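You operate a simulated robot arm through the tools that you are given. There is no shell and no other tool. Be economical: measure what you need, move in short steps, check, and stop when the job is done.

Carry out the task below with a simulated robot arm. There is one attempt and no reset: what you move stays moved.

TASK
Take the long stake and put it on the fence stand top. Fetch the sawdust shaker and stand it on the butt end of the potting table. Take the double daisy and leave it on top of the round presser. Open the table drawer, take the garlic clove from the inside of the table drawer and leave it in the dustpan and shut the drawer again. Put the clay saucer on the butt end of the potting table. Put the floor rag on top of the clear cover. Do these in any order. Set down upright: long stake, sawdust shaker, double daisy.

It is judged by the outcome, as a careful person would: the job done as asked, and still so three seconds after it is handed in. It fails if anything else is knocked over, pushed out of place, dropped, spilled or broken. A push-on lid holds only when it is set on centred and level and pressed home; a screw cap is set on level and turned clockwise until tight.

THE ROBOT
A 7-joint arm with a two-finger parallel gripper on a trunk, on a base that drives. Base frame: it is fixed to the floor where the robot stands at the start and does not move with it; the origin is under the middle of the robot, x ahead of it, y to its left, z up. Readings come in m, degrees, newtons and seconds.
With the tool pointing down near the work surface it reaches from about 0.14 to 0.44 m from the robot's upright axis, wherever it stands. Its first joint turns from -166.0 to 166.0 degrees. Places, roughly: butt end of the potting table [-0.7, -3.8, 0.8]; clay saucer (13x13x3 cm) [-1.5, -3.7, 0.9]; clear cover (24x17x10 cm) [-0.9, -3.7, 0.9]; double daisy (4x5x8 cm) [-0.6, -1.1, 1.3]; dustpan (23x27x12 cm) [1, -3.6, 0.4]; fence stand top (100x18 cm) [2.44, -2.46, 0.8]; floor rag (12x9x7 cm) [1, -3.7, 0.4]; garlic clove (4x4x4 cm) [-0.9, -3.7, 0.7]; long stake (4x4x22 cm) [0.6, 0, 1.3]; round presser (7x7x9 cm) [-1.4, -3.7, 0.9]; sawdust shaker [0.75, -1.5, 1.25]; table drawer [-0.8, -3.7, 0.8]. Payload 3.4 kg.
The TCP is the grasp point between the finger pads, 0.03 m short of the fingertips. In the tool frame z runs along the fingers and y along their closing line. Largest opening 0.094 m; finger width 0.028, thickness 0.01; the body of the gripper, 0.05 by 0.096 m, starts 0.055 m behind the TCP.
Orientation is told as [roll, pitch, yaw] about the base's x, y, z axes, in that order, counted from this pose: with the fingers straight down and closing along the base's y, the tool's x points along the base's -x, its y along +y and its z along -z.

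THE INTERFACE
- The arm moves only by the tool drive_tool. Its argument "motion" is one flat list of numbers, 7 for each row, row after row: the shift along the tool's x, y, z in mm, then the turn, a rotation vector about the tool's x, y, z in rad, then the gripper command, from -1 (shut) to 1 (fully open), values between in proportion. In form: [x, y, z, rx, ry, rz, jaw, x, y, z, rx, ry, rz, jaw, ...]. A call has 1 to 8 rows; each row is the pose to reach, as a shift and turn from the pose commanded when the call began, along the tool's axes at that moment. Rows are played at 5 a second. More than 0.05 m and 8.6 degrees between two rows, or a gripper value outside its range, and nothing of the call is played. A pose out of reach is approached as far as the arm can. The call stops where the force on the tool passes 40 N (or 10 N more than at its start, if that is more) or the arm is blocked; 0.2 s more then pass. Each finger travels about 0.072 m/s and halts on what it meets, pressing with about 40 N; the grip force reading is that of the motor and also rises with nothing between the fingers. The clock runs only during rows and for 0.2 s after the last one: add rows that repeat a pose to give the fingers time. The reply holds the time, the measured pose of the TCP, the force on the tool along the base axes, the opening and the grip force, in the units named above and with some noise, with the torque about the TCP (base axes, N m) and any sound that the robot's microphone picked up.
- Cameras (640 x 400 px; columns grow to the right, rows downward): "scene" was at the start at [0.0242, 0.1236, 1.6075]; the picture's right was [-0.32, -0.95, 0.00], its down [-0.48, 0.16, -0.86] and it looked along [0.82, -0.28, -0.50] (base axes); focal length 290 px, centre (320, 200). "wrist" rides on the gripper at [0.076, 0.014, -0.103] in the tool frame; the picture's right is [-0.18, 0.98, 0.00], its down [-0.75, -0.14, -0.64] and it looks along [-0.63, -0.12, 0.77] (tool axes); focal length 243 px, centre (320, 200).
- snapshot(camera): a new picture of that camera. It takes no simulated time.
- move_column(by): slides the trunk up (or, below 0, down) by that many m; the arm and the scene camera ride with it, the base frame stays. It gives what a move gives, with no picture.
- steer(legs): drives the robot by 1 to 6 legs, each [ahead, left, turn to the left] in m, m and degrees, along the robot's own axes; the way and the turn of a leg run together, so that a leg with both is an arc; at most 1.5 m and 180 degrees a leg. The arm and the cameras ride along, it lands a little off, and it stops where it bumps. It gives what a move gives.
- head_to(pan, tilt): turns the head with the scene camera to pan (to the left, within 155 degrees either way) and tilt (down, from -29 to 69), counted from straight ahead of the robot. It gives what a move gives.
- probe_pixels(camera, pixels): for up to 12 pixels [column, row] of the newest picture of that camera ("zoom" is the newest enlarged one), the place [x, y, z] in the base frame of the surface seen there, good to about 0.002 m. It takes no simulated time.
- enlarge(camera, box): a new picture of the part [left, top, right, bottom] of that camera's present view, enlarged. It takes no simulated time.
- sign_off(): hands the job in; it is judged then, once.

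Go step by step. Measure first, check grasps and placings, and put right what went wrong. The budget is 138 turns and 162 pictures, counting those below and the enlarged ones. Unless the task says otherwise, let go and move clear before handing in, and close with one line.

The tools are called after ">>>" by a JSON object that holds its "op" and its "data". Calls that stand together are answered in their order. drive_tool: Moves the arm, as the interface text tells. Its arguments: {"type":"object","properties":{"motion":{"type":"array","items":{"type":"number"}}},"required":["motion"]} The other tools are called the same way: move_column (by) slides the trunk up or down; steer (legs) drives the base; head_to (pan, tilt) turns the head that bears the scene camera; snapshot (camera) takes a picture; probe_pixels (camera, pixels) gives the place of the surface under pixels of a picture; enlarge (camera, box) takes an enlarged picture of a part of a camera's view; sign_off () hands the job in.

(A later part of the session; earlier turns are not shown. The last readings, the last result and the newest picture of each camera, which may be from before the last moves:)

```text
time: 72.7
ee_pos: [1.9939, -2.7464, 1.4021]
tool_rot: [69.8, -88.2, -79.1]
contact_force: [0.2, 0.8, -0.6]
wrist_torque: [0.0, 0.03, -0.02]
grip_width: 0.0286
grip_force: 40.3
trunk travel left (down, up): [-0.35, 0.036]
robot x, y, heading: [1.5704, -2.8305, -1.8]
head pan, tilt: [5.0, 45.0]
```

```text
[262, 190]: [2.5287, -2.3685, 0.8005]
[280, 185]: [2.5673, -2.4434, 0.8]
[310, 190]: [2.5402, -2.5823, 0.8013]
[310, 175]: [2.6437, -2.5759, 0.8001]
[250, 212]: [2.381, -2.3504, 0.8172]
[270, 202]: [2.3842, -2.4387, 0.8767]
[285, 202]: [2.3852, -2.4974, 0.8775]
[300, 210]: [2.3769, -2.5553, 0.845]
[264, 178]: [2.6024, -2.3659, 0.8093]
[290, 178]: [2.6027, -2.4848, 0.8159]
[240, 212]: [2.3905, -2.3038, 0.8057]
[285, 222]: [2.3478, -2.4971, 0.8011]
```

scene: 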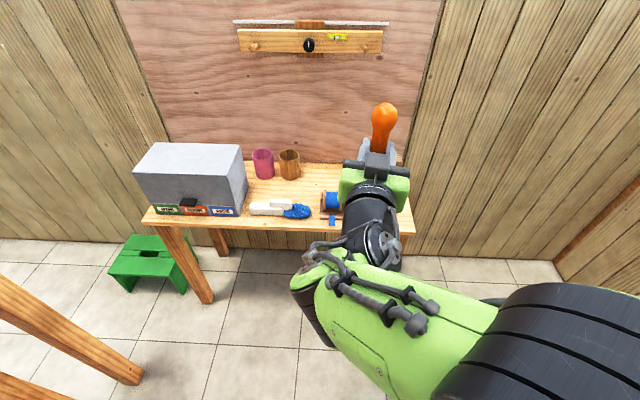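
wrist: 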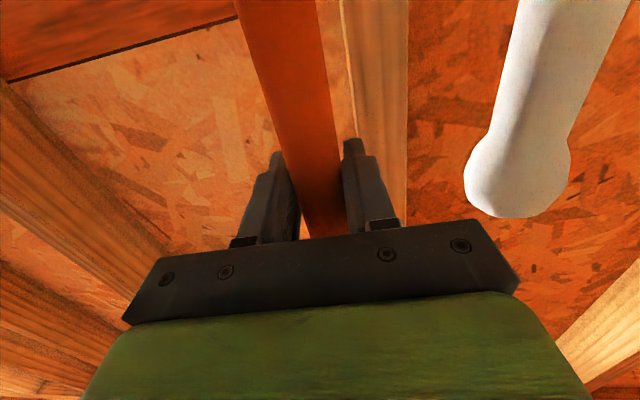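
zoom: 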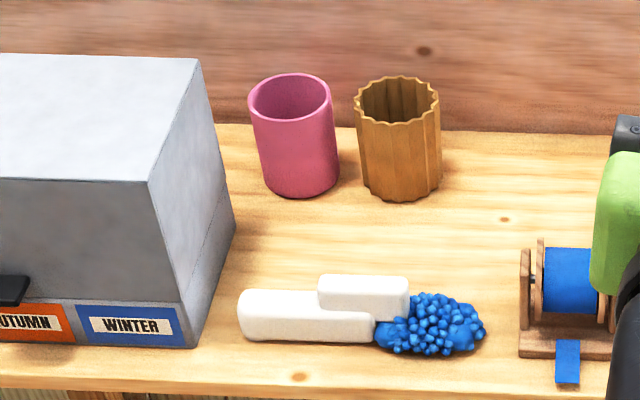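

There is free space behind the brush, but the low-slung wrist camera would brush against things there. I'll strafe left to see the right end of the stand properly.

>>> {"op": "steer", "data": {"legs": [[0, 0.5, 0]]}}

>>> {"op": "head_to", "data": {"pan": -30, "tilt": 40}}

>>> {"op": "enlarge", "data": {"camera": "scene", "box": [220, 100, 460, 250]}}

```text
time: 75.6
ee_pos: [2.0144, -2.2546, 1.4008]
tool_rot: [70.0, -88.4, -79.5]
contact_force: [0.1, -0.5, -0.9]
wrist_torque: [-0.01, 0.01, 0.0]
grip_width: 0.0288
grip_force: 40.2
trunk travel left (down, up): [-0.35, 0.036]
robot x, y, heading: [1.5912, -2.3336, -2.5]
head pan, tilt: [5.0, 45.0]
```

```text
time: 76.6
ee_pos: [2.0147, -2.2548, 1.4013]
tool_rot: [70.0, -88.3, -79.6]
contact_force: [0.3, -0.6, -1.5]
wrist_torque: [0.01, 0.01, 0.0]
grip_width: 0.029
grip_force: 40.5
trunk travel left (down, up): [-0.35, 0.036]
robot x, y, heading: [1.593, -2.3378, -2.4]
head pan, tilt: [-30.0, 40.0]
```

```text
2.67 times, centred on (340, 175) of scene
```

zoom: 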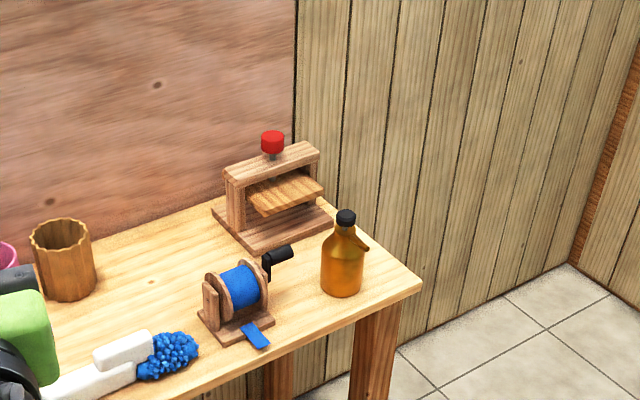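

Now the gap between spool and bottle (300,300) and the right end (395,275) are clear to see. I'll probe them.

>>> {"op": "probe_pixels", "data": {"camera": "zoom", "pixels": [[300, 305], [310, 275], [393, 275], [342, 294], [323, 280], [363, 280], [345, 213], [274, 318], [288, 250], [416, 285], [268, 270], [240, 265]]}}

```text
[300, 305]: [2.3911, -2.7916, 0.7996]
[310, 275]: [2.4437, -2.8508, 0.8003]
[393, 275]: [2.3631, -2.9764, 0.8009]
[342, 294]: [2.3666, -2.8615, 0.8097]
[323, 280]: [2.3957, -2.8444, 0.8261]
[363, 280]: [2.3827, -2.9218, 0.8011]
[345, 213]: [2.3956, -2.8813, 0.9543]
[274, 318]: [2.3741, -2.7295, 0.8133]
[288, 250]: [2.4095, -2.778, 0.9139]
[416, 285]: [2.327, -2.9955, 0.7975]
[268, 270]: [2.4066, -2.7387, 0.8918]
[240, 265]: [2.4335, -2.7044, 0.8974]
```

The bottle's axis is near (2.395,-2.878) and the stand ends at y=-2.996, so a spot at (2.42,-2.947) has enough clearance. I'll place the base so the fingers point straight at it.

>>> {"op": "steer", "data": {"legs": [[0, -0.75, 0], [0.25, 0, 9.5]]}}

>>> {"op": "head_to", "data": {"pan": 0, "tilt": 45}}

>>> {"op": "snapshot", "data": {"camera": "scene"}}

```text
time: 82.0
ee_pos: [2.1979, -2.9311, 1.4003]
tool_rot: [69.2, -88.3, -69.6]
contact_force: [0.0, 0.4, -1.3]
wrist_torque: [-0.01, 0.0, -0.02]
grip_width: 0.0287
grip_force: 39.9
trunk travel left (down, up): [-0.35, 0.036]
robot x, y, heading: [1.7934, -3.0782, 6.3]
head pan, tilt: [-30.0, 40.0]
```

```text
time: 83.0
ee_pos: [2.1967, -2.9313, 1.4024]
tool_rot: [70.0, -88.2, -70.5]
contact_force: [-0.2, 0.0, -0.3]
wrist_torque: [-0.01, 0.04, 0.01]
grip_width: 0.0289
grip_force: 40.0
trunk travel left (down, up): [-0.35, 0.036]
robot x, y, heading: [1.7945, -3.076, 6.6]
head pan, tilt: [0.0, 45.0]
```

```text
124 pictures are left
```

scene: 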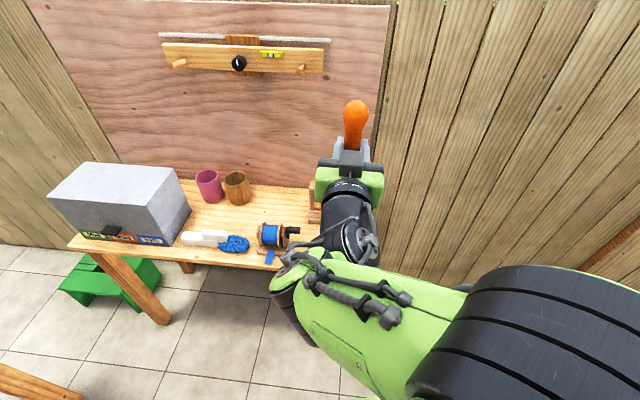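

I'm aligned at (2.197,-2.931). Next I'll lower the column, shift slightly right, and lower the arm in front of the stand.

>>> {"op": "move_column", "data": {"by": -0.35}}

>>> {"op": "drive_tool", "data": {"motion": [35, -8, 0, 0, 0, 0, -1, 70, -16, 0, 0, 0, 0, -1]}}

>>> {"op": "snapshot", "data": {"camera": "wrist"}}

>>> {"op": "snapshot", "data": {"camera": "scene"}}

```text
time: 86.4
ee_pos: [2.197, -2.9327, 1.0522]
tool_rot: [70.1, -88.3, -70.5]
contact_force: [-0.7, 0.2, -1.5]
wrist_torque: [0.01, 0.04, 0.0]
grip_width: 0.0288
grip_force: 39.8
trunk travel left (down, up): [0.0, 0.386]
robot x, y, heading: [1.7944, -3.0782, 6.5]
head pan, tilt: [0.0, 45.0]
```

```text
time: 87.0
ee_pos: [2.1979, -2.9424, 0.9809]
tool_rot: [34.8, -88.0, -35.5]
contact_force: [-0.1, -0.2, -0.2]
wrist_torque: [0.01, 0.04, 0.0]
grip_width: 0.0287
grip_force: 39.6
trunk travel left (down, up): [0.0, 0.386]
robot x, y, heading: [1.7965, -3.0765, 6.8]
head pan, tilt: [0.0, 45.0]
```

```text
123 pictures are left
```

wrist: 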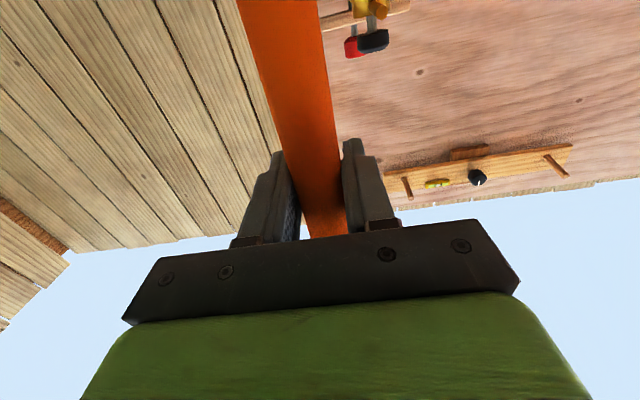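

```text
122 pictures are left
```

scene: 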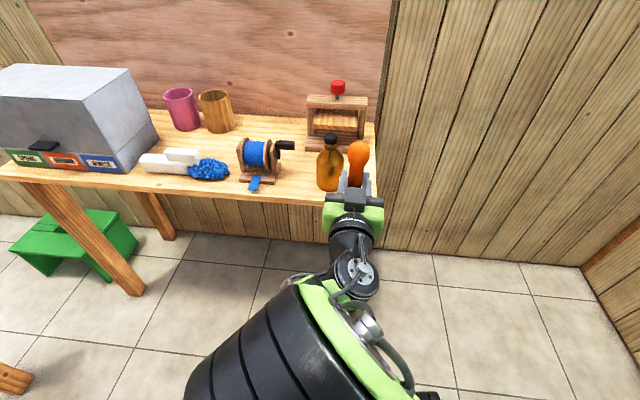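

The path is clear. I'll push forward 222 mm, keeping the bottom of the stake above the stand.

>>> {"op": "drive_tool", "data": {"motion": [0, 0, 45, 0, 0, 0, -1, 0, 0, 90, 0, 0, 0, -1, 0, 0, 135, 0, 0, 0, -1, 0, 0, 180, 0, 0, 0, -1, 0, 0, 222, 0, 0, 0, -1]}}

>>> {"op": "enlarge", "data": {"camera": "scene", "box": [240, 60, 480, 210]}}

```text
time: 88.2
ee_pos: [2.4194, -2.9441, 0.9806]
tool_rot: [68.7, -88.2, -69.2]
contact_force: [-0.2, 0.1, -1.1]
wrist_torque: [0.02, -0.01, 0.03]
grip_width: 0.029
grip_force: 39.9
trunk travel left (down, up): [0.0, 0.386]
robot x, y, heading: [1.795, -3.0792, 6.5]
head pan, tilt: [0.0, 45.0]
```

```text
2.67 times, centred on (360, 135) of scene
```

zoom: 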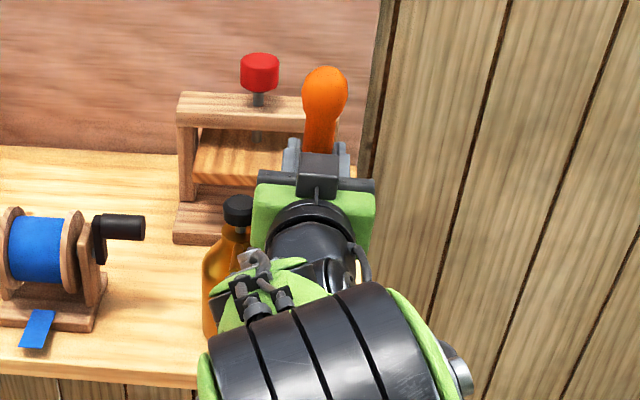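

The gripper body is near the bottle's neck at (237,215). I'll ease back 15 mm and right 4 mm, then lower towards the surface.

>>> {"op": "drive_tool", "data": {"motion": [0, -4, -15, 0, 0, 0, -1, 15, -4, -15, 0, 0, 0, -1, 30, -4, -15, 0, 0, 0, -1, 38, -4, -15, 0, 0, 0, -1]}}

>>> {"op": "enlarge", "data": {"camera": "scene", "box": [240, 60, 480, 210]}}

```text
time: 89.2
ee_pos: [2.4024, -2.9509, 0.9416]
tool_rot: [69.4, -88.2, -70.0]
contact_force: [0.1, -0.8, -1.1]
wrist_torque: [0.0, -0.01, 0.0]
grip_width: 0.0287
grip_force: 39.4
trunk travel left (down, up): [0.0, 0.386]
robot x, y, heading: [1.7965, -3.0794, 6.7]
head pan, tilt: [0.0, 45.0]
```

```text
2.67 times, centred on (360, 135) of scene
```

zoom: 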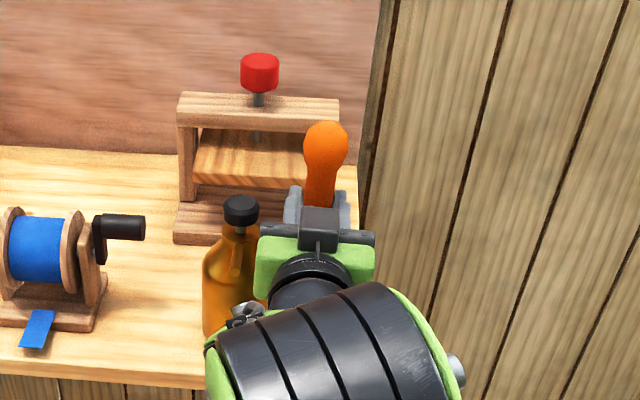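

No contact so far. I'll creep down in small rows and watch the force.

>>> {"op": "drive_tool", "data": {"motion": [3, 0, 0, 0, 0, 0, -1, 6, 0, 0, 0, 0, 0, -1, 7, 0, 0, 0, 0, 0, -1]}}

>>> {"op": "drive_tool", "data": {"motion": [2, 0, 0, 0, 0, 0, -1, 3, 0, 0, 0, 0, 0, -1]}}

>>> {"op": "drive_tool", "data": {"motion": [2, 0, 0, 0, 0, 0, -1]}}

```text
time: 90.0
ee_pos: [2.4031, -2.9493, 0.9349]
tool_rot: [69.9, -88.3, -70.3]
contact_force: [-0.2, 0.4, -1.4]
wrist_torque: [0.05, 0.04, 0.0]
grip_width: 0.0289
grip_force: 40.4
trunk travel left (down, up): [0.0, 0.386]
robot x, y, heading: [1.792, -3.0784, 6.5]
head pan, tilt: [0.0, 45.0]
```

```text
time: 90.6
ee_pos: [2.4033, -2.9501, 0.9339]
tool_rot: [79.6, -88.3, -80.1]
contact_force: [3.4, -0.2, 7.4]
wrist_torque: [-0.01, -0.33, 0.01]
grip_width: 0.0288
grip_force: 40.0
trunk travel left (down, up): [0.0, 0.386]
robot x, y, heading: [1.7938, -3.0783, 6.4]
head pan, tilt: [0.0, 45.0]
```

```text
time: 91.0
ee_pos: [2.4025, -2.9501, 0.9332]
tool_rot: [88.3, -88.4, -88.9]
contact_force: [2.7, -0.1, 19.6]
wrist_torque: [-0.09, -0.31, 0.03]
grip_width: 0.0288
grip_force: 40.4
trunk travel left (down, up): [0.0, 0.386]
robot x, y, heading: [1.7918, -3.0785, 6.5]
head pan, tilt: [0.0, 45.0]
```

The stake touched down, with 20 N now. I'll relieve the press, open a little, and check.

>>> {"op": "drive_tool", "data": {"motion": [-3, 0, 0, 0, 0, 0, -1, -4, 0, 0, 0, 0, 0, -1, -4, 0, 0, 0, 0, 0, -0.3, -4, 0, 0, 0, 0, 0, 0, -4, 0, 0, 0, 0, 0, 0.02, -4, 0, 0, 0, 0, 0, 0.02]}}

>>> {"op": "enlarge", "data": {"camera": "scene", "box": [240, 60, 480, 210]}}

>>> {"op": "snapshot", "data": {"camera": "wrist"}}

```text
time: 92.4
ee_pos: [2.4039, -2.9517, 0.9336]
tool_rot: [69.3, -88.4, -70.0]
contact_force: [0.2, 0.1, -0.1]
wrist_torque: [0.01, 0.01, -0.02]
grip_width: 0.0479
grip_force: 0.0
trunk travel left (down, up): [0.0, 0.386]
robot x, y, heading: [1.796, -3.0808, 6.5]
head pan, tilt: [0.0, 45.0]
```

```text
2.67 times, centred on (360, 135) of scene
```

zoom: 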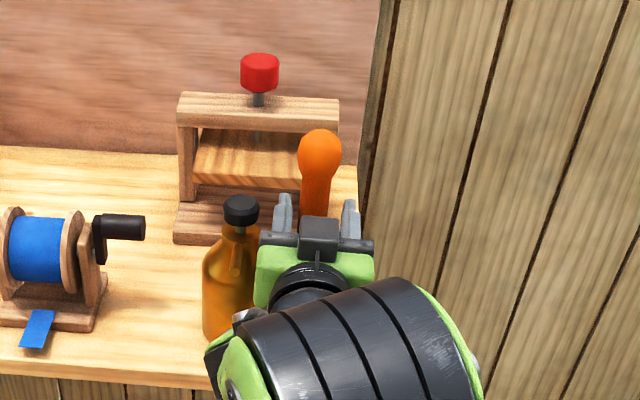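

```text
118 pictures are left
```

wrist: 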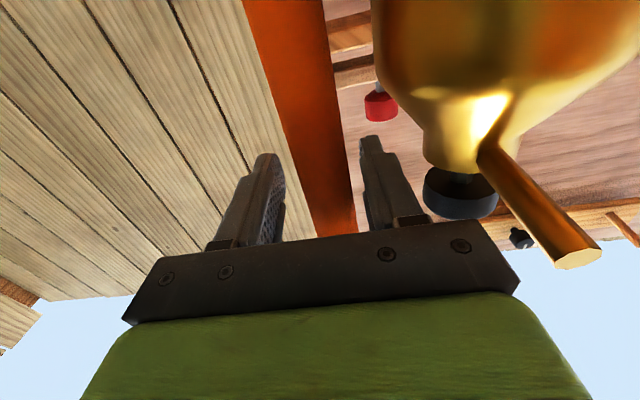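

The stake stands free between the open fingers. I'll retract straight back.

>>> {"op": "drive_tool", "data": {"motion": [0, 0, -30, 0, 0, 0, 0.02, 0, 0, -70, 0, 0, 0, 0.02, 0, 0, -115, 0, 0, 0, 0.02, 0, 0, -160, 0, 0, 0, 0.02]}}

>>> {"op": "snapshot", "data": {"camera": "scene"}}

```text
time: 93.4
ee_pos: [2.2434, -2.9496, 0.9333]
tool_rot: [71.1, -88.5, -71.6]
contact_force: [-0.7, 0.0, -0.3]
wrist_torque: [-0.01, 0.0, 0.01]
grip_width: 0.0479
grip_force: 0.1
trunk travel left (down, up): [0.0, 0.386]
robot x, y, heading: [1.793, -3.0801, 6.4]
head pan, tilt: [0.0, 45.0]
```

```text
117 pictures are left
```

scene: 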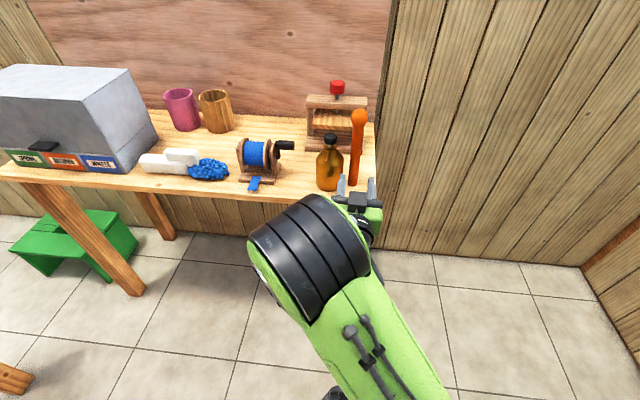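

The stake stands upright and free at (357,150). I'll back away and look for the dustpan and rag near (1,-3.6).

>>> {"op": "steer", "data": {"legs": [[-0.2, 0, 0]]}}

>>> {"op": "head_to", "data": {"pan": -140, "tilt": 40}}

>>> {"op": "snapshot", "data": {"camera": "scene"}}

```text
time: 95.0
ee_pos: [2.0417, -2.9706, 0.9329]
tool_rot: [70.8, -88.3, -71.4]
contact_force: [-0.8, -0.7, 0.1]
wrist_torque: [-0.01, 0.01, -0.05]
grip_width: 0.0477
grip_force: 0.2
trunk travel left (down, up): [0.0, 0.386]
robot x, y, heading: [1.5921, -3.104, 6.7]
head pan, tilt: [0.0, 45.0]
```

```text
time: 97.2
ee_pos: [2.0435, -2.9722, 0.9327]
tool_rot: [70.1, -88.3, -70.6]
contact_force: [0.0, -0.2, 0.0]
wrist_torque: [0.0, 0.0, -0.01]
grip_width: 0.0478
grip_force: 0.0
trunk travel left (down, up): [0.0, 0.386]
robot x, y, heading: [1.5957, -3.1006, 6.6]
head pan, tilt: [-140.0, 40.0]
```

```text
116 pictures are left
```

scene: 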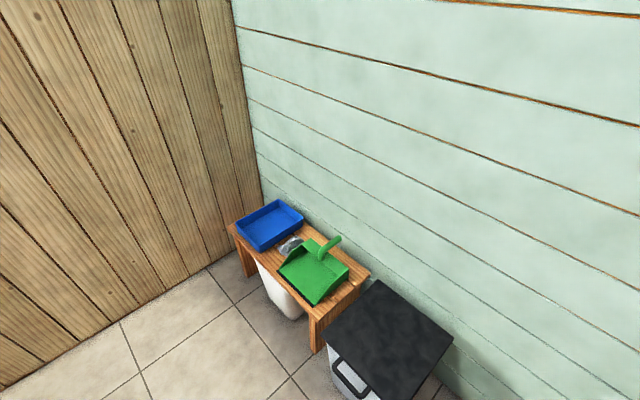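

A low bench holds a blue tray, a grey rag at (290,245) and the green dustpan at (315,275). I'll enlarge and probe.

>>> {"op": "enlarge", "data": {"camera": "scene", "box": [220, 180, 380, 330]}}

>>> {"op": "probe_pixels", "data": {"camera": "scene", "pixels": [[290, 240], [284, 247], [298, 243], [285, 254], [315, 275], [325, 260], [310, 298], [330, 240], [345, 272], [275, 245], [370, 275], [240, 240]]}}

```text
2.67 times, centred on (300, 255) of scene
```

zoom: 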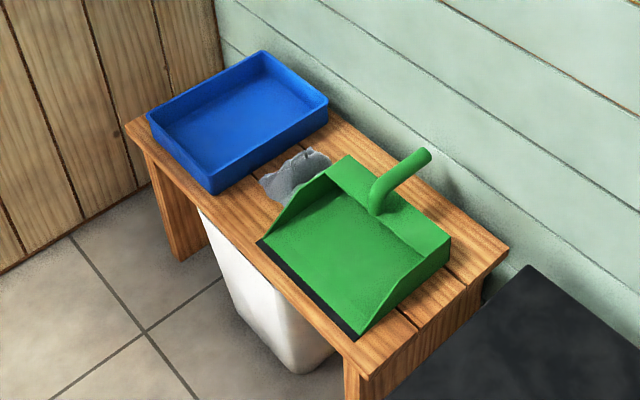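

```text
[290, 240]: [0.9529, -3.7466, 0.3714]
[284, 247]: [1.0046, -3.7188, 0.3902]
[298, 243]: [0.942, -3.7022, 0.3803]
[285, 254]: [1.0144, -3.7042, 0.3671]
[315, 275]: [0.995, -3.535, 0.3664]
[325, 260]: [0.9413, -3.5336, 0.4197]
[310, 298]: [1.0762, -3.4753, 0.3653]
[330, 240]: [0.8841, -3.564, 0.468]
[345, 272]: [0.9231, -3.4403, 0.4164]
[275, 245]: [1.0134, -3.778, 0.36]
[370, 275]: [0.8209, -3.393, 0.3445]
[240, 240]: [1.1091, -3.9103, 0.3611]
```

The rag lies at about (0.98,-3.72) beside the dustpan on a bench at z≈0.345. I'll rotate the tool back to pointing down here in free space.

>>> {"op": "drive_tool", "data": {"motion": [0, 3, -15, 0, 0.148, 0, 0.5, 0, 6, -30, 0, 0.296, 0, 1, 0, 9, -45, 0, 0.444, 0, 1, 0, 12, -60, 0, 0.592, 0, 1, 0, 15, -75, 0, 0.74, 0, 1, 0, 18, -90, 0, 0.888, 0, 1, 0, 21, -105, 0, 1.036, 0, 1, 0, 24, -120, 0, 1.184, 0, 1]}}

>>> {"op": "drive_tool", "data": {"motion": [0, 0, 0, 0, 0.13, 0, 1, 0, 0, 0, 0, 0.26, 0, 1, 0, 0, 0, 0, 0.386, 0, 1]}}

```text
time: 99.0
ee_pos: [1.9224, -2.945, 0.935]
tool_rot: [1.9, -21.5, -0.9]
contact_force: [0.3, 0.9, -0.6]
wrist_torque: [0.01, 0.02, 0.04]
grip_width: 0.0939
grip_force: 0.1
trunk travel left (down, up): [0.0, 0.386]
robot x, y, heading: [1.594, -3.1039, 6.6]
head pan, tilt: [-140.0, 40.0]
```

```text
time: 99.8
ee_pos: [1.9234, -2.9471, 0.9356]
tool_rot: [1.6, 0.7, -0.3]
contact_force: [0.8, -0.1, 0.1]
wrist_torque: [-0.03, -0.01, -0.01]
grip_width: 0.094
grip_force: 0.1
trunk travel left (down, up): [0.0, 0.386]
robot x, y, heading: [1.5923, -3.1045, 6.5]
head pan, tilt: [-140.0, 40.0]
```

The tool points down again. I'll turn to face the bench and move up to it.

>>> {"op": "steer", "data": {"legs": [[0, 0, -173]]}}

>>> {"op": "steer", "data": {"legs": [[0, 0.5, 0], [0.12, 0, 0]]}}

>>> {"op": "head_to", "data": {"pan": 10, "tilt": 55}}

>>> {"op": "snapshot", "data": {"camera": "scene"}}

>>> {"op": "snapshot", "data": {"camera": "wrist"}}

```text
time: 107.3
ee_pos: [1.2866, -3.2988, 0.9341]
tool_rot: [1.6, 0.5, -172.9]
contact_force: [-1.2, 0.5, 0.1]
wrist_torque: [-0.01, -0.02, -0.04]
grip_width: 0.0941
grip_force: 0.0
trunk travel left (down, up): [0.0, 0.386]
robot x, y, heading: [1.5954, -3.1032, -165.9]
head pan, tilt: [-140.0, 40.0]
```

```text
time: 111.1
ee_pos: [1.2922, -3.8236, 0.9338]
tool_rot: [1.6, 0.6, -173.7]
contact_force: [-0.7, -0.4, 0.2]
wrist_torque: [0.0, -0.02, -0.02]
grip_width: 0.094
grip_force: 0.1
trunk travel left (down, up): [0.0, 0.386]
robot x, y, heading: [1.6011, -3.6343, -166.6]
head pan, tilt: [-140.0, 40.0]
```

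```text
time: 113.5
ee_pos: [1.2918, -3.8231, 0.9337]
tool_rot: [1.6, 0.6, -173.7]
contact_force: [0.0, 0.8, 0.5]
wrist_torque: [-0.01, 0.01, -0.02]
grip_width: 0.0939
grip_force: 0.1
trunk travel left (down, up): [0.0, 0.386]
robot x, y, heading: [1.6019, -3.6305, -166.8]
head pan, tilt: [10.0, 55.0]
```

```text
114 pictures are left
```

scene: 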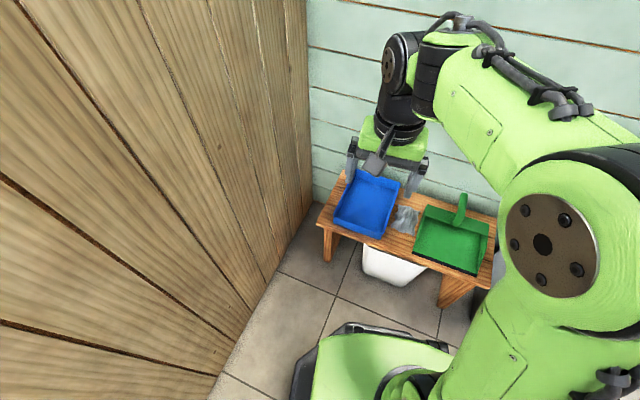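

```text
113 pictures are left
```

wrist: 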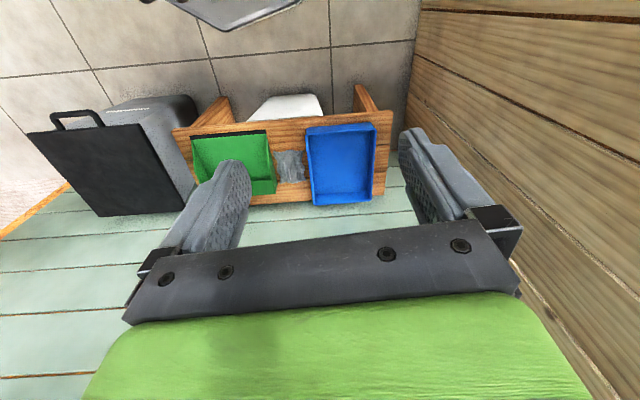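

I'm facing the bench, with the base nose at (380,340). I'll probe the base nose and fence to judge clearance.

>>> {"op": "probe_pixels", "data": {"camera": "scene", "pixels": [[350, 325], [300, 380], [440, 342], [250, 340], [320, 225], [440, 300], [405, 218], [400, 212]]}}

>>> {"op": "steer", "data": {"legs": [[0, -0.06, -12]]}}

>>> {"op": "snapshot", "data": {"camera": "wrist"}}

```text
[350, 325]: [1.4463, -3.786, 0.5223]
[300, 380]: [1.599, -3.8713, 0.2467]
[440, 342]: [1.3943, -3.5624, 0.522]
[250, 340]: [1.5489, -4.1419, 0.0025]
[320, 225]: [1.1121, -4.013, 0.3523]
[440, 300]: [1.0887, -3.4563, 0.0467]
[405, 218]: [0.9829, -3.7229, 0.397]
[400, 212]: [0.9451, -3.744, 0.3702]
```

```text
time: 114.6
ee_pos: [1.2513, -3.6969, 0.935]
tool_rot: [1.7, 0.5, 174.7]
contact_force: [0.1, -0.1, -0.1]
wrist_torque: [-0.02, -0.01, 0.0]
grip_width: 0.0943
grip_force: 0.0
trunk travel left (down, up): [0.0, 0.386]
robot x, y, heading: [1.5931, -3.5711, -178.1]
head pan, tilt: [10.0, 55.0]
```

```text
112 pictures are left
```

wrist: 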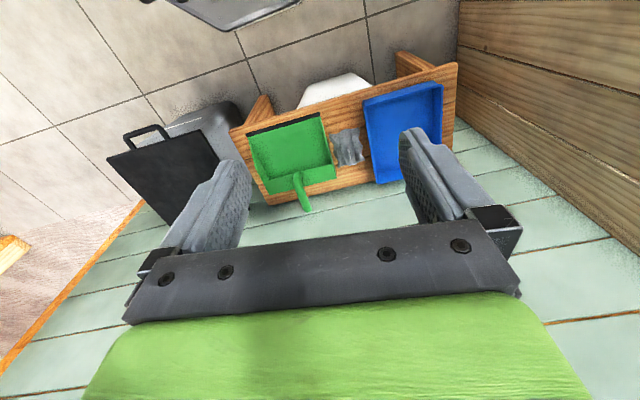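

I'll move up 0.23 m to the bench; the nose extends about 0.2 m, so it stays clear. Then I'll start lowering the tool towards the rag.

>>> {"op": "steer", "data": {"legs": [[0.23, 0, 0]]}}

>>> {"op": "drive_tool", "data": {"motion": [0, 0, 45, 0, 0, 0, 1, 0, 0, 90, 0, 0, 0, 1, 0, 0, 135, 0, 0, 0, 1, 0, 0, 180, 0, 0, 0, 1, 0, 0, 225, 0, 0, 0, 1, 0, 0, 270, 0, 0, 0, 1]}}

>>> {"op": "snapshot", "data": {"camera": "wrist"}}

>>> {"op": "snapshot", "data": {"camera": "scene"}}

```text
time: 116.3
ee_pos: [1.0472, -3.7029, 0.9347]
tool_rot: [1.6, 0.5, 174.8]
contact_force: [0.3, 0.5, 0.0]
wrist_torque: [0.01, 0.01, -0.01]
grip_width: 0.0938
grip_force: 0.0
trunk travel left (down, up): [0.0, 0.386]
robot x, y, heading: [1.389, -3.5776, -178.1]
head pan, tilt: [10.0, 55.0]
stopped in leg 1: the robot was blocked; the commanded pose is now the measured one
```

```text
time: 117.7
ee_pos: [1.0487, -3.7128, 0.661]
tool_rot: [1.5, 0.5, 174.9]
contact_force: [0.4, 1.0, 0.5]
wrist_torque: [-0.04, -0.02, -0.01]
grip_width: 0.094
grip_force: 0.0
trunk travel left (down, up): [0.0, 0.386]
robot x, y, heading: [1.386, -3.5764, -178.2]
head pan, tilt: [10.0, 55.0]
```

```text
111 pictures are left
```

wrist: 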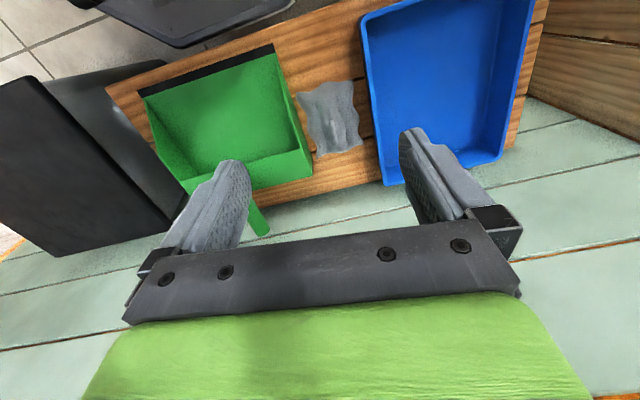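

```text
110 pictures are left
```

scene: 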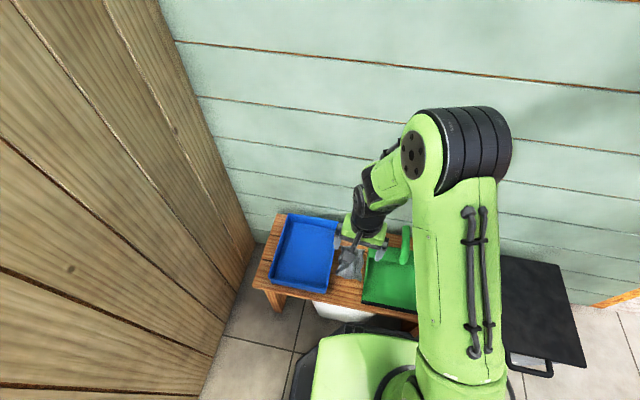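

The rag is between the dustpan and tray at (330,115). I'll probe its outline and the neighbouring walls.

>>> {"op": "enlarge", "data": {"camera": "wrist", "box": [260, 50, 420, 190]}}

>>> {"op": "probe_pixels", "data": {"camera": "wrist", "pixels": [[302, 97], [352, 84], [316, 150], [358, 138], [330, 115], [335, 95], [345, 125], [318, 120], [300, 130], [368, 110], [310, 160], [290, 80]]}}

```text
2.86 times, centred on (340, 120) of wrist
```

zoom: 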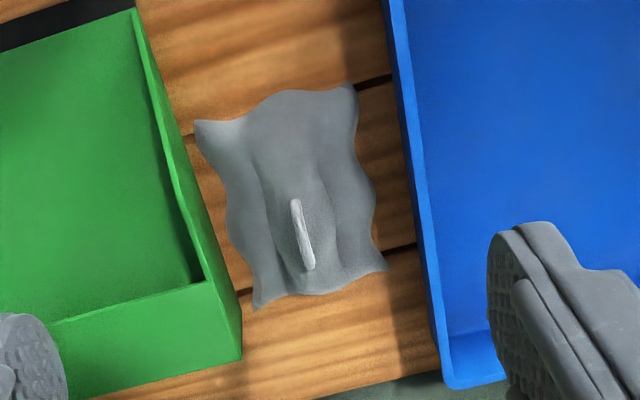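

```text
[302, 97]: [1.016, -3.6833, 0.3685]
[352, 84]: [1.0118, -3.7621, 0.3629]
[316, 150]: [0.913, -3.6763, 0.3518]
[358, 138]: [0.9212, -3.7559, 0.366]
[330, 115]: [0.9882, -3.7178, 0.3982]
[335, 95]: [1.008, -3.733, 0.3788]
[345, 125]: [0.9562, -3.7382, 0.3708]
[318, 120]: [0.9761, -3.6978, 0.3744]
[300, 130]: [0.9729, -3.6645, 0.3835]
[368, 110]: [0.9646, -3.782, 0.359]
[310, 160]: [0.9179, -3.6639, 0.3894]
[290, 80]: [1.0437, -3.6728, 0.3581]
```

The rag has a thin raised tab at zoom (302,235) to grip by. I'll probe it.

>>> {"op": "probe_pixels", "data": {"camera": "zoom", "pixels": [[295, 203], [299, 220], [303, 240], [308, 262], [290, 270], [320, 240], [280, 240], [300, 190], [302, 285]]}}

```text
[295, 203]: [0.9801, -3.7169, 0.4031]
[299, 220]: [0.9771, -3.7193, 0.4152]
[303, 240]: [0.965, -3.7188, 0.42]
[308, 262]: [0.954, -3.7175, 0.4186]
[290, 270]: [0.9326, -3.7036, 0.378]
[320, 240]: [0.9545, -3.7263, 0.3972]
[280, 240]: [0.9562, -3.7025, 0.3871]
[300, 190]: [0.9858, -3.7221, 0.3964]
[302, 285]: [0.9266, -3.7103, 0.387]
```

The tab runs along x at (0.965,-3.718), top z 0.42. I'll move above it with the jaws half open and check.

>>> {"op": "drive_tool", "data": {"motion": [-40, 6, 20, 0, 0, 0, 0.4, -83, 12.6, 40, 0, 0, 0, 0.1, -83, 12.6, 85, 0, 0, 0, 0.1, -83, 12.6, 130, 0, 0, 0, 0.1, -83, 12.6, 170, 0, 0, 0, 0.1, -83, 12.6, 195, 0, 0, 0, 0.1]}}

>>> {"op": "snapshot", "data": {"camera": "wrist"}}

```text
time: 119.1
ee_pos: [0.9662, -3.7255, 0.468]
tool_rot: [1.6, 0.4, 174.8]
contact_force: [-0.7, -0.1, -0.7]
wrist_torque: [0.02, 0.01, 0.01]
grip_width: 0.052
grip_force: 0.1
trunk travel left (down, up): [0.0, 0.386]
robot x, y, heading: [1.3886, -3.5801, -178.3]
head pan, tilt: [10.0, 55.0]
```

```text
108 pictures are left
```

wrist: 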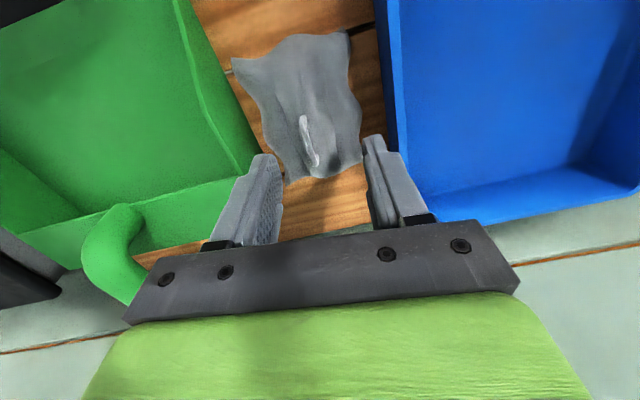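

Lined up apart from 7 mm sideways. I'll correct, descend to 0.413, and close.

>>> {"op": "drive_tool", "data": {"motion": [0, -9, 20, 0, 0, 0, 0.1, 0, -9, 40, 0, 0, 0, 0.1, 0, -9, 55, 0, 0, 0, 0.1, 0, -9, 55, 0, 0, 0, -0.4, 0, -9, 55, 0, 0, 0, -1, 0, -9, 55, 0, 0, 0, -1, 0, -9, 55, 0, 0, 0, -1]}}

>>> {"op": "drive_tool", "data": {"motion": [0, 0, -40, 0, 0, 0, -1, 0, 0, -80, 0, 0, 0, -1, 0, 0, -120, 0, 0, 0, -1]}}

>>> {"op": "snapshot", "data": {"camera": "wrist"}}

```text
time: 120.7
ee_pos: [0.9666, -3.7181, 0.414]
tool_rot: [1.6, 0.6, 174.8]
contact_force: [-1.1, 0.2, 1.1]
wrist_torque: [0.04, 0.02, -0.03]
grip_width: 0.0269
grip_force: 39.8
trunk travel left (down, up): [0.0, 0.386]
robot x, y, heading: [1.3892, -3.5728, -178.2]
head pan, tilt: [10.0, 55.0]
```

```text
time: 121.5
ee_pos: [0.9691, -3.7107, 0.535]
tool_rot: [1.6, 0.6, 174.7]
contact_force: [0.1, 0.1, 0.5]
wrist_torque: [0.0, 0.0, 0.02]
grip_width: 0.0266
grip_force: 40.0
trunk travel left (down, up): [0.0, 0.386]
robot x, y, heading: [1.3876, -3.5767, -178.2]
head pan, tilt: [10.0, 55.0]
```

```text
107 pictures are left
```

wrist: 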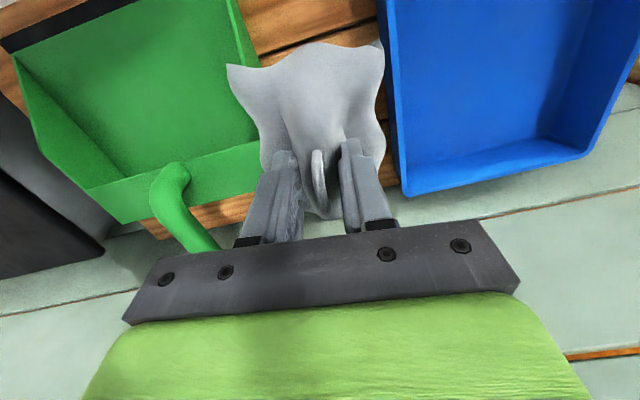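

The rag is gripped by its ridge and lifted. I'll raise it, back out, and drive through the door into the shed.

>>> {"op": "drive_tool", "data": {"motion": [10, 0, -50, 0, 0, 0, -1, 20, 0, -100, 0, 0, 0, -1, 30, 0, -150, 0, 0, 0, -1, 40, 0, -200, 0, 0, 0, -1, 50, 0, -250, 0, 0, 0, -1, 60, 0, -300, 0, 0, 0, -1, 70, 0, -350, 0, 0, 0, -1]}}

>>> {"op": "steer", "data": {"legs": [[-0.28, 0, -2], [0, -1.43, 0]]}}

>>> {"op": "head_to", "data": {"pan": 0, "tilt": 30}}

>>> {"op": "snapshot", "data": {"camera": "scene"}}

```text
refused: row 1 steps farther than a row can; nothing moved
```

```text
time: 130.0
ee_pos: [1.2527, -2.2986, 0.5334]
tool_rot: [1.6, 0.7, 172.7]
contact_force: [-0.8, 0.6, -0.1]
wrist_torque: [0.01, 0.0, -0.02]
grip_width: 0.0264
grip_force: 40.3
trunk travel left (down, up): [0.0, 0.386]
robot x, y, heading: [1.6735, -2.182, 179.7]
head pan, tilt: [10.0, 55.0]
```

```text
time: 130.9
ee_pos: [1.2524, -2.2976, 0.5332]
tool_rot: [1.6, 0.5, 172.8]
contact_force: [-0.7, 0.8, -0.9]
wrist_torque: [0.02, -0.01, -0.01]
grip_width: 0.0265
grip_force: 40.0
trunk travel left (down, up): [0.0, 0.386]
robot x, y, heading: [1.6766, -2.1769, 179.8]
head pan, tilt: [0.0, 30.0]
```

```text
106 pictures are left
```

scene: 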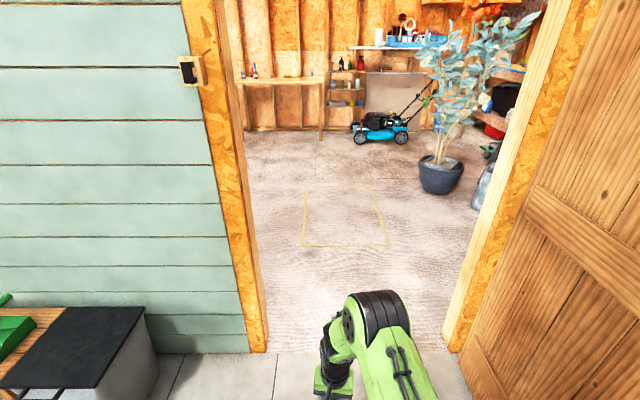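

The lift was refused for a 51 mm step, so the rag travelled at z 0.53. I'll check that nothing was disturbed by the bench and bin.

>>> {"op": "head_to", "data": {"pan": 45, "tilt": 35}}

>>> {"op": "snapshot", "data": {"camera": "scene"}}

>>> {"op": "probe_pixels", "data": {"camera": "scene", "pixels": [[320, 200]]}}

>>> {"op": "drive_tool", "data": {"motion": [5, 0, -45, 0, 0, 0, -1, 10, 0, -90, 0, 0, 0, -1, 15, 0, -135, 0, 0, 0, -1, 20, 0, -180, 0, 0, 0, -1, 25, 0, -225, 0, 0, 0, -1, 30, 0, -270, 0, 0, 0, -1, 35, 0, -315, 0, 0, 0, -1, 40, 0, -360, 0, 0, 0, -1]}}

```text
time: 132.0
ee_pos: [1.2513, -2.2973, 0.533]
tool_rot: [1.6, 0.6, 172.9]
contact_force: [0.0, 0.4, 0.3]
wrist_torque: [0.01, 0.0, -0.01]
grip_width: 0.0269
grip_force: 40.2
trunk travel left (down, up): [0.0, 0.386]
robot x, y, heading: [1.6741, -2.1789, 179.7]
head pan, tilt: [45.0, 35.0]
```

```text
105 pictures are left
```

scene: 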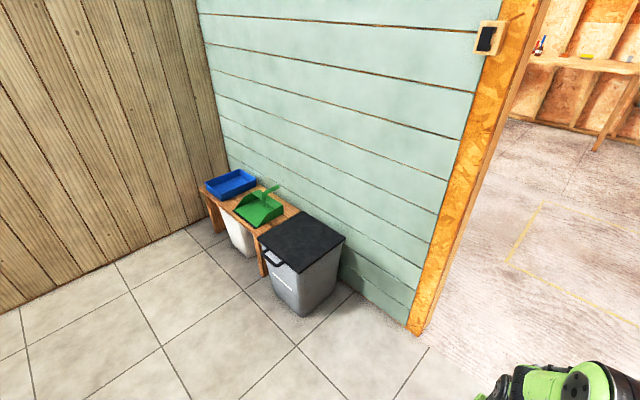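

```text
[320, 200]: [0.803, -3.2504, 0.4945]
```

```text
time: 133.8
ee_pos: [1.2915, -2.2893, 0.893]
tool_rot: [1.6, 0.6, 172.9]
contact_force: [-0.3, 0.5, -1.1]
wrist_torque: [0.03, -0.03, 0.01]
grip_width: 0.0268
grip_force: 39.8
trunk travel left (down, up): [0.0, 0.386]
robot x, y, heading: [1.6753, -2.1786, 179.9]
head pan, tilt: [45.0, 35.0]
```

All is still in place. I'll raise the column and drive through the door.

>>> {"op": "move_column", "data": {"by": 0.25}}

>>> {"op": "steer", "data": {"legs": [[1.4, 0, 0], [0.6, 0, 0]]}}

>>> {"op": "head_to", "data": {"pan": 50, "tilt": 30}}

>>> {"op": "snapshot", "data": {"camera": "scene"}}

```text
time: 136.4
ee_pos: [1.2907, -2.289, 1.1412]
tool_rot: [1.6, 0.6, 172.8]
contact_force: [-0.5, 0.1, -0.1]
wrist_torque: [-0.02, 0.01, 0.0]
grip_width: 0.0266
grip_force: 39.4
trunk travel left (down, up): [-0.25, 0.136]
robot x, y, heading: [1.6759, -2.1754, 179.9]
head pan, tilt: [45.0, 35.0]
```

```text
time: 146.5
ee_pos: [-0.7426, -2.2998, 1.1414]
tool_rot: [1.6, 0.6, 173.6]
contact_force: [-0.7, -0.6, -0.5]
wrist_torque: [-0.01, -0.02, -0.01]
grip_width: 0.0264
grip_force: 40.0
trunk travel left (down, up): [-0.25, 0.136]
robot x, y, heading: [-0.3615, -2.1822, -179.5]
head pan, tilt: [45.0, 35.0]
```

```text
time: 147.2
ee_pos: [-0.7442, -2.2986, 1.142]
tool_rot: [1.6, 0.5, 173.6]
contact_force: [-0.5, -0.1, 0.0]
wrist_torque: [0.03, 0.01, 0.0]
grip_width: 0.0267
grip_force: 40.3
trunk travel left (down, up): [-0.25, 0.136]
robot x, y, heading: [-0.3549, -2.1825, -179.5]
head pan, tilt: [50.0, 30.0]
```

```text
104 pictures are left
```

scene: 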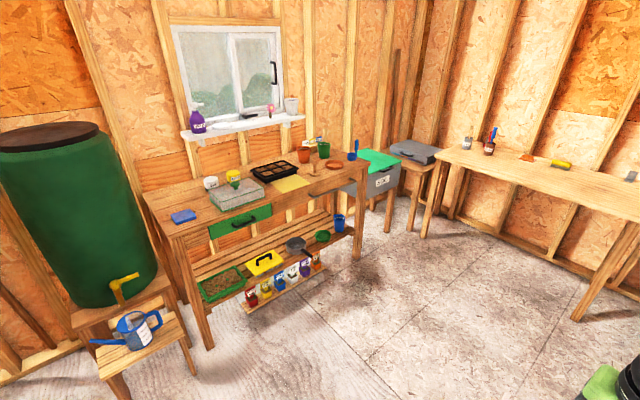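

The potting table is in view at (250,190). I'll enlarge it and probe key points.

>>> {"op": "enlarge", "data": {"camera": "scene", "box": [140, 120, 380, 270]}}

>>> {"op": "probe_pixels", "data": {"camera": "scene", "pixels": [[175, 235], [145, 195], [190, 210], [235, 192], [245, 215], [320, 190], [355, 165], [333, 165], [322, 150], [290, 185], [270, 175], [210, 340]]}}

```text
2.67 times, centred on (260, 195) of scene
```

zoom: 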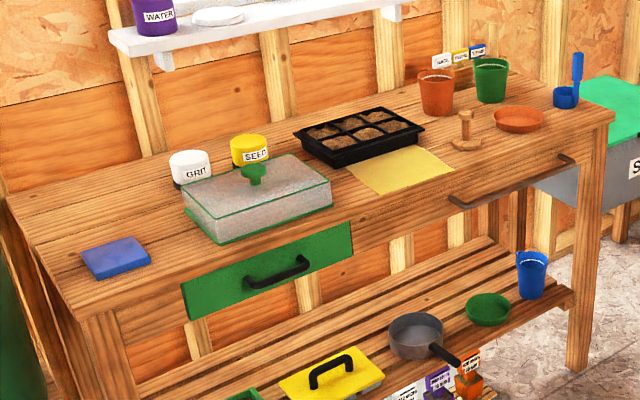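

```text
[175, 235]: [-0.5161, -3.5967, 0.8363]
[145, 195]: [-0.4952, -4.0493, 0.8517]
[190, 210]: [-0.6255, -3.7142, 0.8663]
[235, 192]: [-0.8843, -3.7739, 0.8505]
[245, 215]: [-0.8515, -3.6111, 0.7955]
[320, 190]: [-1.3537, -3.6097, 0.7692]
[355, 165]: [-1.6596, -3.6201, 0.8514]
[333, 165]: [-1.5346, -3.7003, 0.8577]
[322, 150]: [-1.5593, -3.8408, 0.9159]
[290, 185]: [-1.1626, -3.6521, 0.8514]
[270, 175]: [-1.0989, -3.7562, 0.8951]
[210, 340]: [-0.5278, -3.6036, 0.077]
```

The clear cover at (255,205 in the zoom) sits above the drawer with a green knob on top, so the rag should rest beside the knob. I'll drive up to the table, facing it.

>>> {"op": "steer", "data": {"legs": [[0, 0, 90], [0, -0.56, 0], [0.95, 0, 0]]}}

>>> {"op": "head_to", "data": {"pan": 0, "tilt": 50}}

>>> {"op": "snapshot", "data": {"camera": "scene"}}

>>> {"op": "snapshot", "data": {"camera": "wrist"}}

```text
time: 158.8
ee_pos: [-0.7718, -3.545, 1.1413]
tool_rot: [1.6, 0.6, -96.6]
contact_force: [0.0, 0.2, 0.3]
wrist_torque: [0.05, -0.02, 0.0]
grip_width: 0.0265
grip_force: 39.6
trunk travel left (down, up): [-0.25, 0.136]
robot x, y, heading: [-0.8854, -3.1602, -89.5]
head pan, tilt: [50.0, 30.0]
```

```text
time: 160.0
ee_pos: [-0.7718, -3.5431, 1.1409]
tool_rot: [1.5, 0.5, -96.6]
contact_force: [0.6, 0.1, -0.1]
wrist_torque: [0.04, 0.01, 0.0]
grip_width: 0.0264
grip_force: 40.1
trunk travel left (down, up): [-0.25, 0.136]
robot x, y, heading: [-0.888, -3.1589, -89.7]
head pan, tilt: [0.0, 50.0]
```

```text
102 pictures are left
```

scene: 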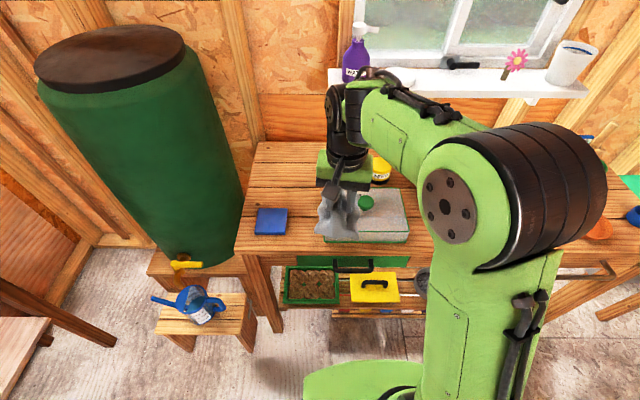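

```text
101 pictures are left
```

wrist: 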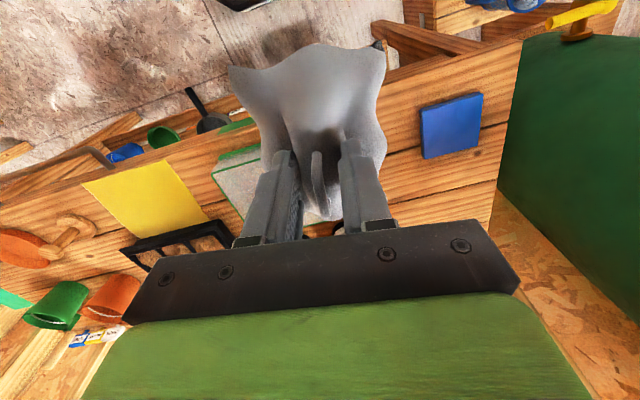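

The cover with its knob is partly visible behind the rag. I'll probe its corners and knob.

>>> {"op": "enlarge", "data": {"camera": "scene", "box": [240, 150, 440, 275]}}

>>> {"op": "probe_pixels", "data": {"camera": "scene", "pixels": [[367, 200], [367, 210], [404, 192], [406, 230], [330, 237], [385, 225], [270, 220], [254, 232], [287, 232], [250, 145], [380, 262], [380, 172]]}}

```text
3.20 times, centred on (340, 212) of scene
```

zoom: 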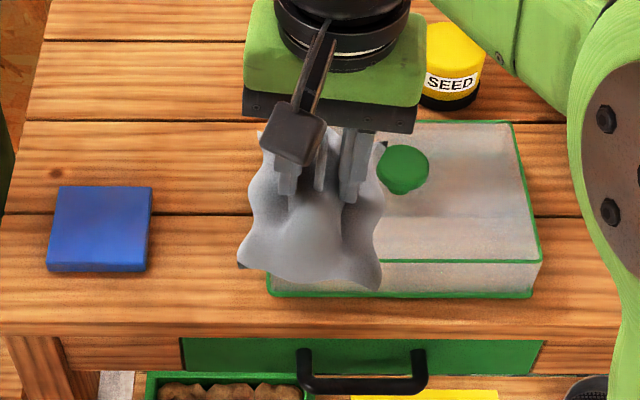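

```text
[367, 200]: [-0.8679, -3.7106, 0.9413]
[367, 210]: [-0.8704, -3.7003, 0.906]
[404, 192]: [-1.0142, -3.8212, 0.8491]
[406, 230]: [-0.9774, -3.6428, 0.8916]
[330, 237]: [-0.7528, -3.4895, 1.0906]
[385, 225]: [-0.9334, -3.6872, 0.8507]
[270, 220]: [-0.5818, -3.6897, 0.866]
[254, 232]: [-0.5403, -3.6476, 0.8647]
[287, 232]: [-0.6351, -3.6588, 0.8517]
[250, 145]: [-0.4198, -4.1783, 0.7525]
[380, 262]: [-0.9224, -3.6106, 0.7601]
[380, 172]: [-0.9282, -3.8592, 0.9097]
```

The cover's top is at about z 0.893 with the knob at (-0.868,-3.72), so the rag goes on its left half, centred at (-0.793,-3.73). I'll advance the base 0.15 m and align.

>>> {"op": "steer", "data": {"legs": [[0.15, 0, 0]]}}

>>> {"op": "drive_tool", "data": {"motion": [0, 0, 20, 0, 0, -0.09, -1]}}

```text
time: 161.4
ee_pos: [-0.7717, -3.7021, 1.1408]
tool_rot: [1.6, 0.6, -96.6]
contact_force: [0.3, -1.2, -0.9]
wrist_torque: [0.03, -0.01, 0.02]
grip_width: 0.0268
grip_force: 40.4
trunk travel left (down, up): [-0.25, 0.136]
robot x, y, heading: [-0.8873, -3.313, -89.6]
head pan, tilt: [0.0, 50.0]
```

```text
time: 161.8
ee_pos: [-0.7701, -3.7018, 1.1223]
tool_rot: [1.6, 0.3, -91.4]
contact_force: [-0.3, 1.0, 0.2]
wrist_torque: [-0.02, 0.0, 0.0]
grip_width: 0.0267
grip_force: 39.7
trunk travel left (down, up): [-0.25, 0.136]
robot x, y, heading: [-0.8842, -3.3184, -89.2]
head pan, tilt: [0.0, 50.0]
```

Now I'll shift over the spot and descend to just above contact.

>>> {"op": "drive_tool", "data": {"motion": [-14, -14, 40, 0, 0, 0, -1, -28, -27, 75, 0, 0, 0, -1, -28, -27, 110, 0, 0, 0, -1, -28, -27, 142, 0, 0, 0, -1]}}

>>> {"op": "enlarge", "data": {"camera": "scene", "box": [220, 150, 460, 300]}}

>>> {"op": "snapshot", "data": {"camera": "wrist"}}

```text
time: 162.8
ee_pos: [-0.7913, -3.728, 0.9802]
tool_rot: [1.7, 0.4, -91.4]
contact_force: [0.0, -0.2, 0.1]
wrist_torque: [0.07, -0.01, 0.0]
grip_width: 0.0267
grip_force: 40.4
trunk travel left (down, up): [-0.25, 0.136]
robot x, y, heading: [-0.8876, -3.3187, -89.4]
head pan, tilt: [0.0, 50.0]
```

```text
2.67 times, centred on (340, 225) of scene
```

zoom: 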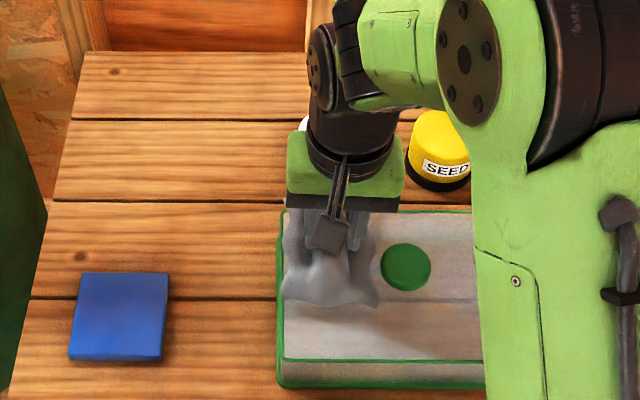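

```text
98 pictures are left
```

wrist: 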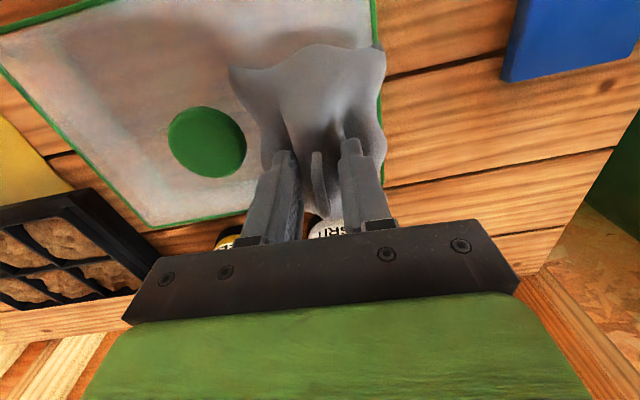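

The rag is over the cover's left half. I'll descend carefully to contact.

>>> {"op": "drive_tool", "data": {"motion": [0, -4, 6, 0, 0, 0, -1, 0, -4, 12, 0, 0, 0, -1, 0, -4, 16, 0, 0, 0, -1]}}

>>> {"op": "drive_tool", "data": {"motion": [0, 0, 3, 0, 0, 0, -1, 0, 0, 5, 0, 0, 0, -1]}}

>>> {"op": "enlarge", "data": {"camera": "scene", "box": [260, 180, 420, 300]}}

```text
time: 163.6
ee_pos: [-0.7959, -3.728, 0.9625]
tool_rot: [1.7, 0.4, -91.4]
contact_force: [0.5, -0.1, -0.2]
wrist_torque: [0.01, 0.05, -0.02]
grip_width: 0.0265
grip_force: 39.7
trunk travel left (down, up): [-0.25, 0.136]
robot x, y, heading: [-0.8824, -3.317, -89.5]
head pan, tilt: [0.0, 50.0]
```

```text
time: 164.2
ee_pos: [-0.7953, -3.7275, 0.9605]
tool_rot: [1.8, 0.1, -91.2]
contact_force: [3.5, -2.7, 23.2]
wrist_torque: [0.65, 0.28, -0.11]
grip_width: 0.0271
grip_force: 40.2
trunk travel left (down, up): [-0.25, 0.136]
robot x, y, heading: [-0.8891, -3.3146, -89.5]
head pan, tilt: [0.0, 50.0]
```

```text
3.33 times, centred on (340, 240) of scene
```

zoom: 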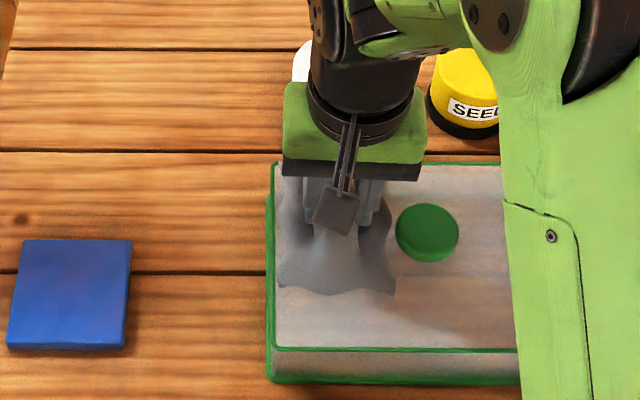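

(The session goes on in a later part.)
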